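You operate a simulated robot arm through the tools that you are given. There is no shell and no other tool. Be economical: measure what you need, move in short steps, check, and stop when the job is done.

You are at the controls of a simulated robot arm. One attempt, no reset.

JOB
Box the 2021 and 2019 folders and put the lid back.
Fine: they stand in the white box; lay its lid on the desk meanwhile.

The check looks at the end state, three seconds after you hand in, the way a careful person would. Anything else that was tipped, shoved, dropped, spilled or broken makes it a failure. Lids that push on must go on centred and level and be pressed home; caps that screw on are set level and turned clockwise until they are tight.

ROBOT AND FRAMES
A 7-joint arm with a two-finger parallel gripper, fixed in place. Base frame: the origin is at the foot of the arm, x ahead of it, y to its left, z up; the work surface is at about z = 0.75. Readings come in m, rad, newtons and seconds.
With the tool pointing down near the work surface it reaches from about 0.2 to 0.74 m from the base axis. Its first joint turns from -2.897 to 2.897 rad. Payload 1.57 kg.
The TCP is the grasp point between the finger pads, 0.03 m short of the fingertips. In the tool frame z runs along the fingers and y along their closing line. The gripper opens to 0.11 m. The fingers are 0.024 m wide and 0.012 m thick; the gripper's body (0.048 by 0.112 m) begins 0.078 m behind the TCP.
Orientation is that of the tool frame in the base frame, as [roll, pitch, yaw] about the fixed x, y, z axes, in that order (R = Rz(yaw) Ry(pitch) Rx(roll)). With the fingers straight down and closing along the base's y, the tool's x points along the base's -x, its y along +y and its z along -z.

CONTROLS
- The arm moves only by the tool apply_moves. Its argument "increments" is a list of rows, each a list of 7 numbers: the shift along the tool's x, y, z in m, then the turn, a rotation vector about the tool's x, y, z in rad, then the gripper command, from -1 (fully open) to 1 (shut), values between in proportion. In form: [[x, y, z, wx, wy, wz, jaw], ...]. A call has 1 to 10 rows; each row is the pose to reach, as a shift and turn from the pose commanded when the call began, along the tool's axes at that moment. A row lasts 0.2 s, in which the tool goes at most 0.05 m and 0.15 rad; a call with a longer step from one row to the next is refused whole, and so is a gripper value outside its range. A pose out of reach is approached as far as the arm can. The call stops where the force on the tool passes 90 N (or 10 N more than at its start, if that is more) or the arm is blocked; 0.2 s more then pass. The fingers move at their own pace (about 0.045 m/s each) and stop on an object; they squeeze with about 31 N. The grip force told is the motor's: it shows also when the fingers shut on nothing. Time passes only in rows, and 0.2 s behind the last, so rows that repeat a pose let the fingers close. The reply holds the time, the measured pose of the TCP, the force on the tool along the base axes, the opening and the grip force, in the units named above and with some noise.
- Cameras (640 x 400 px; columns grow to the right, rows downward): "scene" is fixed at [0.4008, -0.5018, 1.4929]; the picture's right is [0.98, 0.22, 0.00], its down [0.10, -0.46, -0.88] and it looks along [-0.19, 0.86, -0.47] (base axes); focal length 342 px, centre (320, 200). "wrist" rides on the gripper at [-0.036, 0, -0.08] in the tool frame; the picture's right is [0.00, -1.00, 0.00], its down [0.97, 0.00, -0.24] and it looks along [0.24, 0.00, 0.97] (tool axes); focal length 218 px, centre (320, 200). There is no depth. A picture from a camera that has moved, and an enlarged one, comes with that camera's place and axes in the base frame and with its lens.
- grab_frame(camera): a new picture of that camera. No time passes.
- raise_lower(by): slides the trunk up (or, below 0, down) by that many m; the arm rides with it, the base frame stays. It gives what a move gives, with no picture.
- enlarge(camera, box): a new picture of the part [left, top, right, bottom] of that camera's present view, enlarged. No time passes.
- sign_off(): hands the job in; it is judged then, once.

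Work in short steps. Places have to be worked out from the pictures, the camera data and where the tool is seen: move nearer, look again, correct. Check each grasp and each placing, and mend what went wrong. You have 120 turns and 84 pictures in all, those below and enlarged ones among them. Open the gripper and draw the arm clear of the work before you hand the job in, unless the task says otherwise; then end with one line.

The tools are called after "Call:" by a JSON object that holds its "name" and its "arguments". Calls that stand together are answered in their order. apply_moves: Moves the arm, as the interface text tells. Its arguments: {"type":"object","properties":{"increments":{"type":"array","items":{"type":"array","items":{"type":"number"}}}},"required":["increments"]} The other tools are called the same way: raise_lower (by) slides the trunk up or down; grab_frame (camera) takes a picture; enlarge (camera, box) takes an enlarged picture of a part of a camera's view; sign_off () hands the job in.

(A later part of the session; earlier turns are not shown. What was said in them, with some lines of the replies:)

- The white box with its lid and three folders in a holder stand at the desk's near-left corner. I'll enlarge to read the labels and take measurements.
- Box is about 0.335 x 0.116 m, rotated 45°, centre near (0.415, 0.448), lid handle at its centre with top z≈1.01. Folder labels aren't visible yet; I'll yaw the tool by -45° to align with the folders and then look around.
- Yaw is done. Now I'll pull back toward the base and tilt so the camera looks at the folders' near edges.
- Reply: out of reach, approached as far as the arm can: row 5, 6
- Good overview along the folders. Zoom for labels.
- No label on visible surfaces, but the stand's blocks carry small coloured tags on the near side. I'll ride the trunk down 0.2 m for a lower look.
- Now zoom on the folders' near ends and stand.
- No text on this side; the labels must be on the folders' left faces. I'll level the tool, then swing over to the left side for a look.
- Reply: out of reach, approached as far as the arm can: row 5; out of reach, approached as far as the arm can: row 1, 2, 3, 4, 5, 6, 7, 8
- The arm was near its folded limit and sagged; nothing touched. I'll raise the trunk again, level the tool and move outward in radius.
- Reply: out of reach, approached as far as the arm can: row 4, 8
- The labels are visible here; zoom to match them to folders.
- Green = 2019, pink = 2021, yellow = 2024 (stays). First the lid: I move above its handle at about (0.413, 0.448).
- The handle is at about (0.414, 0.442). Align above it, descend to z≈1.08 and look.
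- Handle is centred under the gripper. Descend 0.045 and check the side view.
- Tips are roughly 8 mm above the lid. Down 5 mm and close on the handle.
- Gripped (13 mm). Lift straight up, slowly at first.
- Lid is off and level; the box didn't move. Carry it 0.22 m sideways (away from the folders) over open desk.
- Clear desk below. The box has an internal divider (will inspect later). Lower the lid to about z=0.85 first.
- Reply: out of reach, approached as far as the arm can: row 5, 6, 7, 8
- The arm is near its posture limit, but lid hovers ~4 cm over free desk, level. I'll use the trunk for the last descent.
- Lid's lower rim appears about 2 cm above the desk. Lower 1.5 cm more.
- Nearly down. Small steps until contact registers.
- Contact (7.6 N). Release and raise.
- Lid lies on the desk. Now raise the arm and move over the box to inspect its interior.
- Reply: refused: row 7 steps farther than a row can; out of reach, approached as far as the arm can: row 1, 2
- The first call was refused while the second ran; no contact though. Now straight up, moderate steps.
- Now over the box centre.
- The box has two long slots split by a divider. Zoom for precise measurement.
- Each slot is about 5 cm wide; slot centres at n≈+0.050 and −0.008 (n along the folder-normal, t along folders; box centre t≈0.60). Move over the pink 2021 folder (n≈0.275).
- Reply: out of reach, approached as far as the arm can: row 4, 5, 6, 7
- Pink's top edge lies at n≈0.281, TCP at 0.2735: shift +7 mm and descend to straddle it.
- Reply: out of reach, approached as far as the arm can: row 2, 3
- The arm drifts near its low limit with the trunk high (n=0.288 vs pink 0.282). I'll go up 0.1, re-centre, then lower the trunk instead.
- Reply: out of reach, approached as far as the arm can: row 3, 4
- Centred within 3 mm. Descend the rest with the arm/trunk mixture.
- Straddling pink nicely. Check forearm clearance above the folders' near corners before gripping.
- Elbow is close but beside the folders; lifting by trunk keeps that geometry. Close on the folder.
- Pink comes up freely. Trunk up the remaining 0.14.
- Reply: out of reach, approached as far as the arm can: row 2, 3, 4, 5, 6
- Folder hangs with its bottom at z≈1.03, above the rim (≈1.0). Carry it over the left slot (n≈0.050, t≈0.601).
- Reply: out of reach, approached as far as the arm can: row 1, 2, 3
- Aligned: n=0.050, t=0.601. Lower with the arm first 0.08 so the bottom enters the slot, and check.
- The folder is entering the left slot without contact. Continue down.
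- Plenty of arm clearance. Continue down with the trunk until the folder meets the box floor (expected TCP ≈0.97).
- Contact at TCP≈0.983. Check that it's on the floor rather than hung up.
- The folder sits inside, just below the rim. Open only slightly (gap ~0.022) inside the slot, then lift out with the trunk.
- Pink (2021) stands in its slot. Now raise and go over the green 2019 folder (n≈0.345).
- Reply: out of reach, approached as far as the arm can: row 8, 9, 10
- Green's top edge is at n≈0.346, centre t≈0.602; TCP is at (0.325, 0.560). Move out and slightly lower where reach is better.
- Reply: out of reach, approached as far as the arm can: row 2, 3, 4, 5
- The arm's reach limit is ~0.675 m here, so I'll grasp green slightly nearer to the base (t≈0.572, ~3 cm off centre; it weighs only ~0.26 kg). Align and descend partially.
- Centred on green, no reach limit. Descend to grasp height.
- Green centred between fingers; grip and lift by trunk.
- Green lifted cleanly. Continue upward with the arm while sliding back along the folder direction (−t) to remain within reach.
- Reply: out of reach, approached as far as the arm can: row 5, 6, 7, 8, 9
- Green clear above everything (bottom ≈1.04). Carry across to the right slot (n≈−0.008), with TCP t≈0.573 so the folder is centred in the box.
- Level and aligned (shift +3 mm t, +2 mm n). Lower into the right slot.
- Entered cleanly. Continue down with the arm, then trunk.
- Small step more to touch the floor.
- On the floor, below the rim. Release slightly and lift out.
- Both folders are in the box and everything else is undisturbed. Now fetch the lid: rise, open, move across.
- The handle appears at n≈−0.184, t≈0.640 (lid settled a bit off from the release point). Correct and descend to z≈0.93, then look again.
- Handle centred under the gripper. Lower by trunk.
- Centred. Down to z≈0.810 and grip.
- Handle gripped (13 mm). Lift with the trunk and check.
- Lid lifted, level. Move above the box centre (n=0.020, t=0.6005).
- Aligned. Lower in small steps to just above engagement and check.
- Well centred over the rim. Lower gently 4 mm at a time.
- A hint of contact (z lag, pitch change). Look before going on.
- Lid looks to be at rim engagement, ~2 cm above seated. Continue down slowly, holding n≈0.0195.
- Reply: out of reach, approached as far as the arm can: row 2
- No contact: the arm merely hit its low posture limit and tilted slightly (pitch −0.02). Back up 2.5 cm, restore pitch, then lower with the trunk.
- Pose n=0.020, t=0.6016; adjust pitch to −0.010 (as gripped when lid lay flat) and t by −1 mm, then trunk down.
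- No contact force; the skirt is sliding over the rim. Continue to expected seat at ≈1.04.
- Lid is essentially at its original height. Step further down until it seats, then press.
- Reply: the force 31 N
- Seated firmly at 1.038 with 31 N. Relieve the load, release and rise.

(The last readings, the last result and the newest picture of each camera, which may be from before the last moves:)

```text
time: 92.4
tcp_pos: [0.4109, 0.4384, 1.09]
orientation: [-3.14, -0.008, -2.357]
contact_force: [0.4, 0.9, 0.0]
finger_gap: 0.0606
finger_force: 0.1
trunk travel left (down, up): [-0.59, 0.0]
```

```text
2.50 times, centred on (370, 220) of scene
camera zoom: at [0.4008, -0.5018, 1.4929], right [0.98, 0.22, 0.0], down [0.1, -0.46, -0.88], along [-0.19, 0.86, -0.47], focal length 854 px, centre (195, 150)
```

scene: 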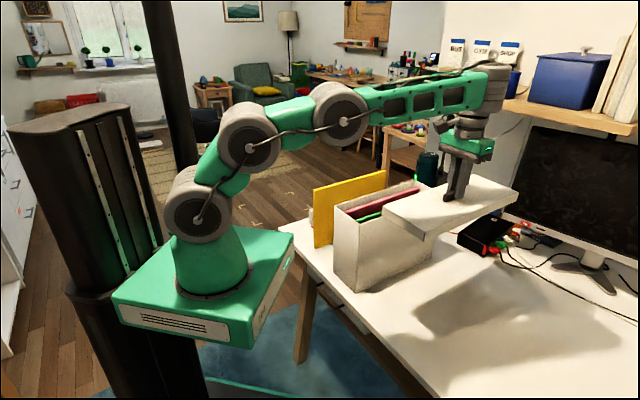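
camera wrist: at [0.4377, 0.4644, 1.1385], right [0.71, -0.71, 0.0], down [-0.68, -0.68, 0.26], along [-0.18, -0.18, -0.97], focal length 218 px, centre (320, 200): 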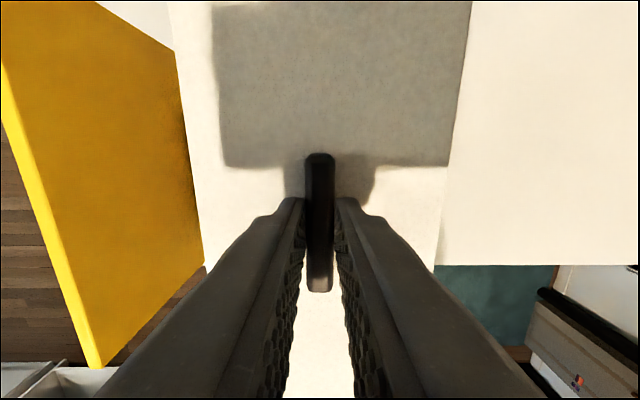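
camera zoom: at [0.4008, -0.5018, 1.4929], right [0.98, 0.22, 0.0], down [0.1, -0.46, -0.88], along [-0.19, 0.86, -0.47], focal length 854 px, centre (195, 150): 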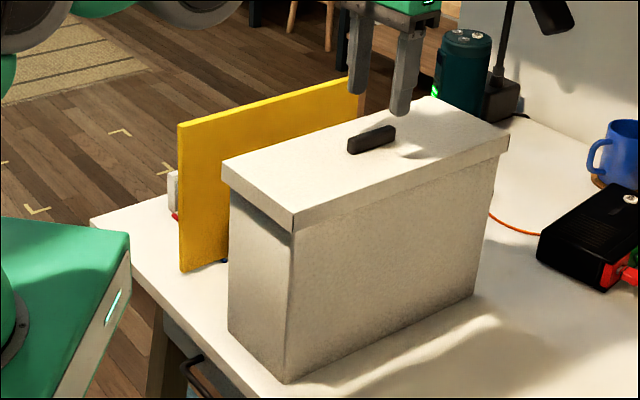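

Lid matches its original look. One close check for level/seat.

Call:
{"name": "enlarge", "arguments": {"camera": "scene", "box": [320, 160, 460, 250]}}

Call:
{"name": "grab_frame", "arguments": {"camera": "wrist"}}

```text
4.44 times, centred on (390, 205) of scene
camera zoom: at [0.4008, -0.5018, 1.4929], right [0.98, 0.22, 0.0], down [0.1, -0.46, -0.88], along [-0.19, 0.86, -0.47], focal length 1519 px, centre (9, 178)
```

zoom: 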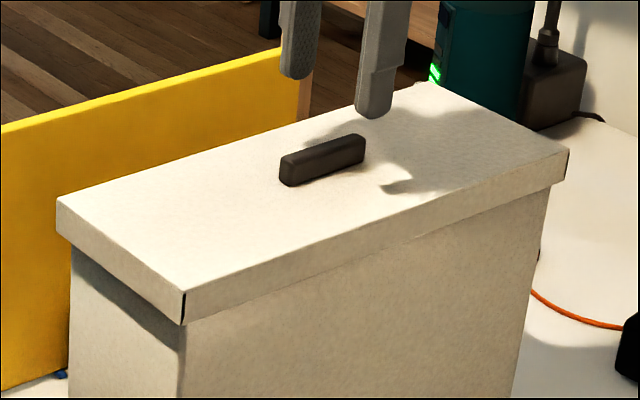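

```text
7 pictures are left
camera wrist: at [0.436, 0.4652, 1.1707], right [0.71, -0.71, 0.0], down [-0.69, -0.68, 0.25], along [-0.18, -0.18, -0.97], focal length 218 px, centre (320, 200)
```

wrist: 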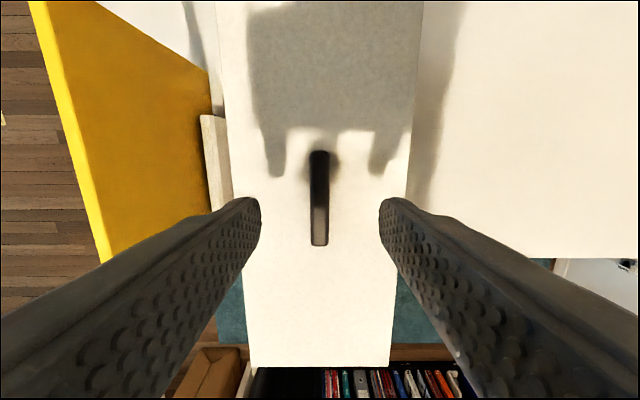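

Looks level and seated. For certainty I'll press once on the handle with closed fingers.

Call:
{"name": "apply_moves", "arguments": {"increments": [[0, 0, 0, 0, 0, 0, 0.5], [0, 0, 0, 0, 0, 0, 1], [0, 0, 0, 0, 0, 0, 1], [0, 0, 0, 0, 0, 0, 1], [0, 0, 0, 0, 0, 0, 1]]}}

Call:
{"name": "raise_lower", "arguments": {"by": -0.03}}

Call:
{"name": "raise_lower", "arguments": {"by": -0.006}}

```text
time: 93.6
tcp_pos: [0.411, 0.4375, 1.09]
orientation: [-3.141, -0.009, -2.357]
contact_force: [-0.2, -0.3, 0.2]
finger_gap: 0.0
finger_force: 21.3
trunk travel left (down, up): [-0.59, 0.0]
```

```text
time: 94.3
tcp_pos: [0.4104, 0.4377, 1.0609]
orientation: [-3.14, -0.009, -2.359]
contact_force: [0.7, -0.1, -0.8]
finger_gap: 0.0001
finger_force: 21.5
trunk travel left (down, up): [-0.56, 0.03]
```

```text
time: 94.9
tcp_pos: [0.4115, 0.4379, 1.0557]
orientation: [-3.14, -0.007, -2.357]
contact_force: [-0.7, 0.6, -0.5]
finger_gap: 0.0
finger_force: 21.4
trunk travel left (down, up): [-0.554, 0.036]
```

Call:
{"name": "raise_lower", "arguments": {"by": -0.004}}

Call:
{"name": "raise_lower", "arguments": {"by": -0.003}}

```text
time: 95.4
tcp_pos: [0.4102, 0.4385, 1.0534]
orientation: [-3.14, -0.003, -2.358]
contact_force: [0.2, -0.3, 16.4]
finger_gap: 0.0
finger_force: 21.5
trunk travel left (down, up): [-0.55, 0.04]
```

```text
time: 96.0
tcp_pos: [0.4099, 0.4379, 1.0525]
orientation: [-3.139, 0.001, -2.358]
contact_force: [3.9, 3.5, 41.6]
finger_gap: 0.0
finger_force: 21.7
trunk travel left (down, up): [-0.547, 0.043]
```

Solid at 41 N with no travel: the lid is home. Retreat upward and away.

Call:
{"name": "raise_lower", "arguments": {"by": 0.043}}

Call:
{"name": "apply_moves", "arguments": {"increments": [[0, 0, -0.04, 0, 0, 0, 0.5], [0, 0, -0.08, 0, 0, 0, 0], [0, 0, -0.12, 0, 0, 0, -0.5], [0.03, 0, -0.15, 0, 0, 0, -1], [0.07, 0, -0.16, 0, 0, 0, -1], [0.11, 0, -0.16, 0, 0, 0, -1], [0.15, 0, -0.16, 0, 0, 0, -1], [0.15, 0, -0.16, 0, 0, 0, -1]]}}

Call:
{"name": "grab_frame", "arguments": {"camera": "scene"}}

Call:
{"name": "enlarge", "arguments": {"camera": "scene", "box": [270, 140, 470, 300]}}

```text
time: 96.8
tcp_pos: [0.4103, 0.4386, 1.0903]
orientation: [-3.14, -0.01, -2.359]
contact_force: [-0.6, -0.1, 0.3]
finger_gap: 0.0001
finger_force: 21.5
trunk travel left (down, up): [-0.59, 0.0]
```

```text
time: 98.6
tcp_pos: [0.3054, 0.3336, 1.2519]
orientation: [-3.139, -0.007, -2.356]
contact_force: [0.2, 0.0, -1.0]
finger_gap: 0.1098
finger_force: 0.0
trunk travel left (down, up): [-0.59, 0.0]
```

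```text
6 pictures are left
```

scene: 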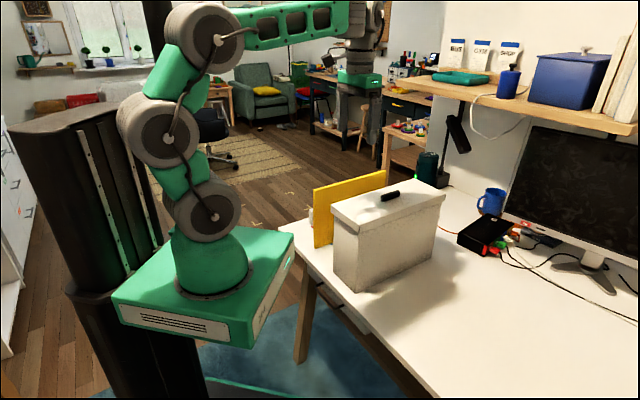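

```text
2.50 times, centred on (370, 220) of scene
camera zoom: at [0.4008, -0.5018, 1.4929], right [0.98, 0.22, 0.0], down [0.1, -0.46, -0.88], along [-0.19, 0.86, -0.47], focal length 854 px, centre (195, 150)
```

zoom: 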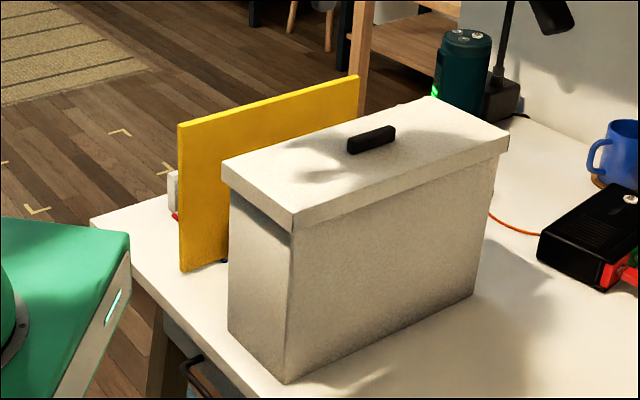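

The lid is seated level and centred, the 2024 folder is untouched, and the arm is clear. Handing in.

Call:
{"name": "sign_off", "arguments": {}}

```text
The job is handed in.
```

The green 2019 and pink 2021 folders are standing in the white box, one in each slot, with the lid back on and pressed home; the 2024 folder was left in place.
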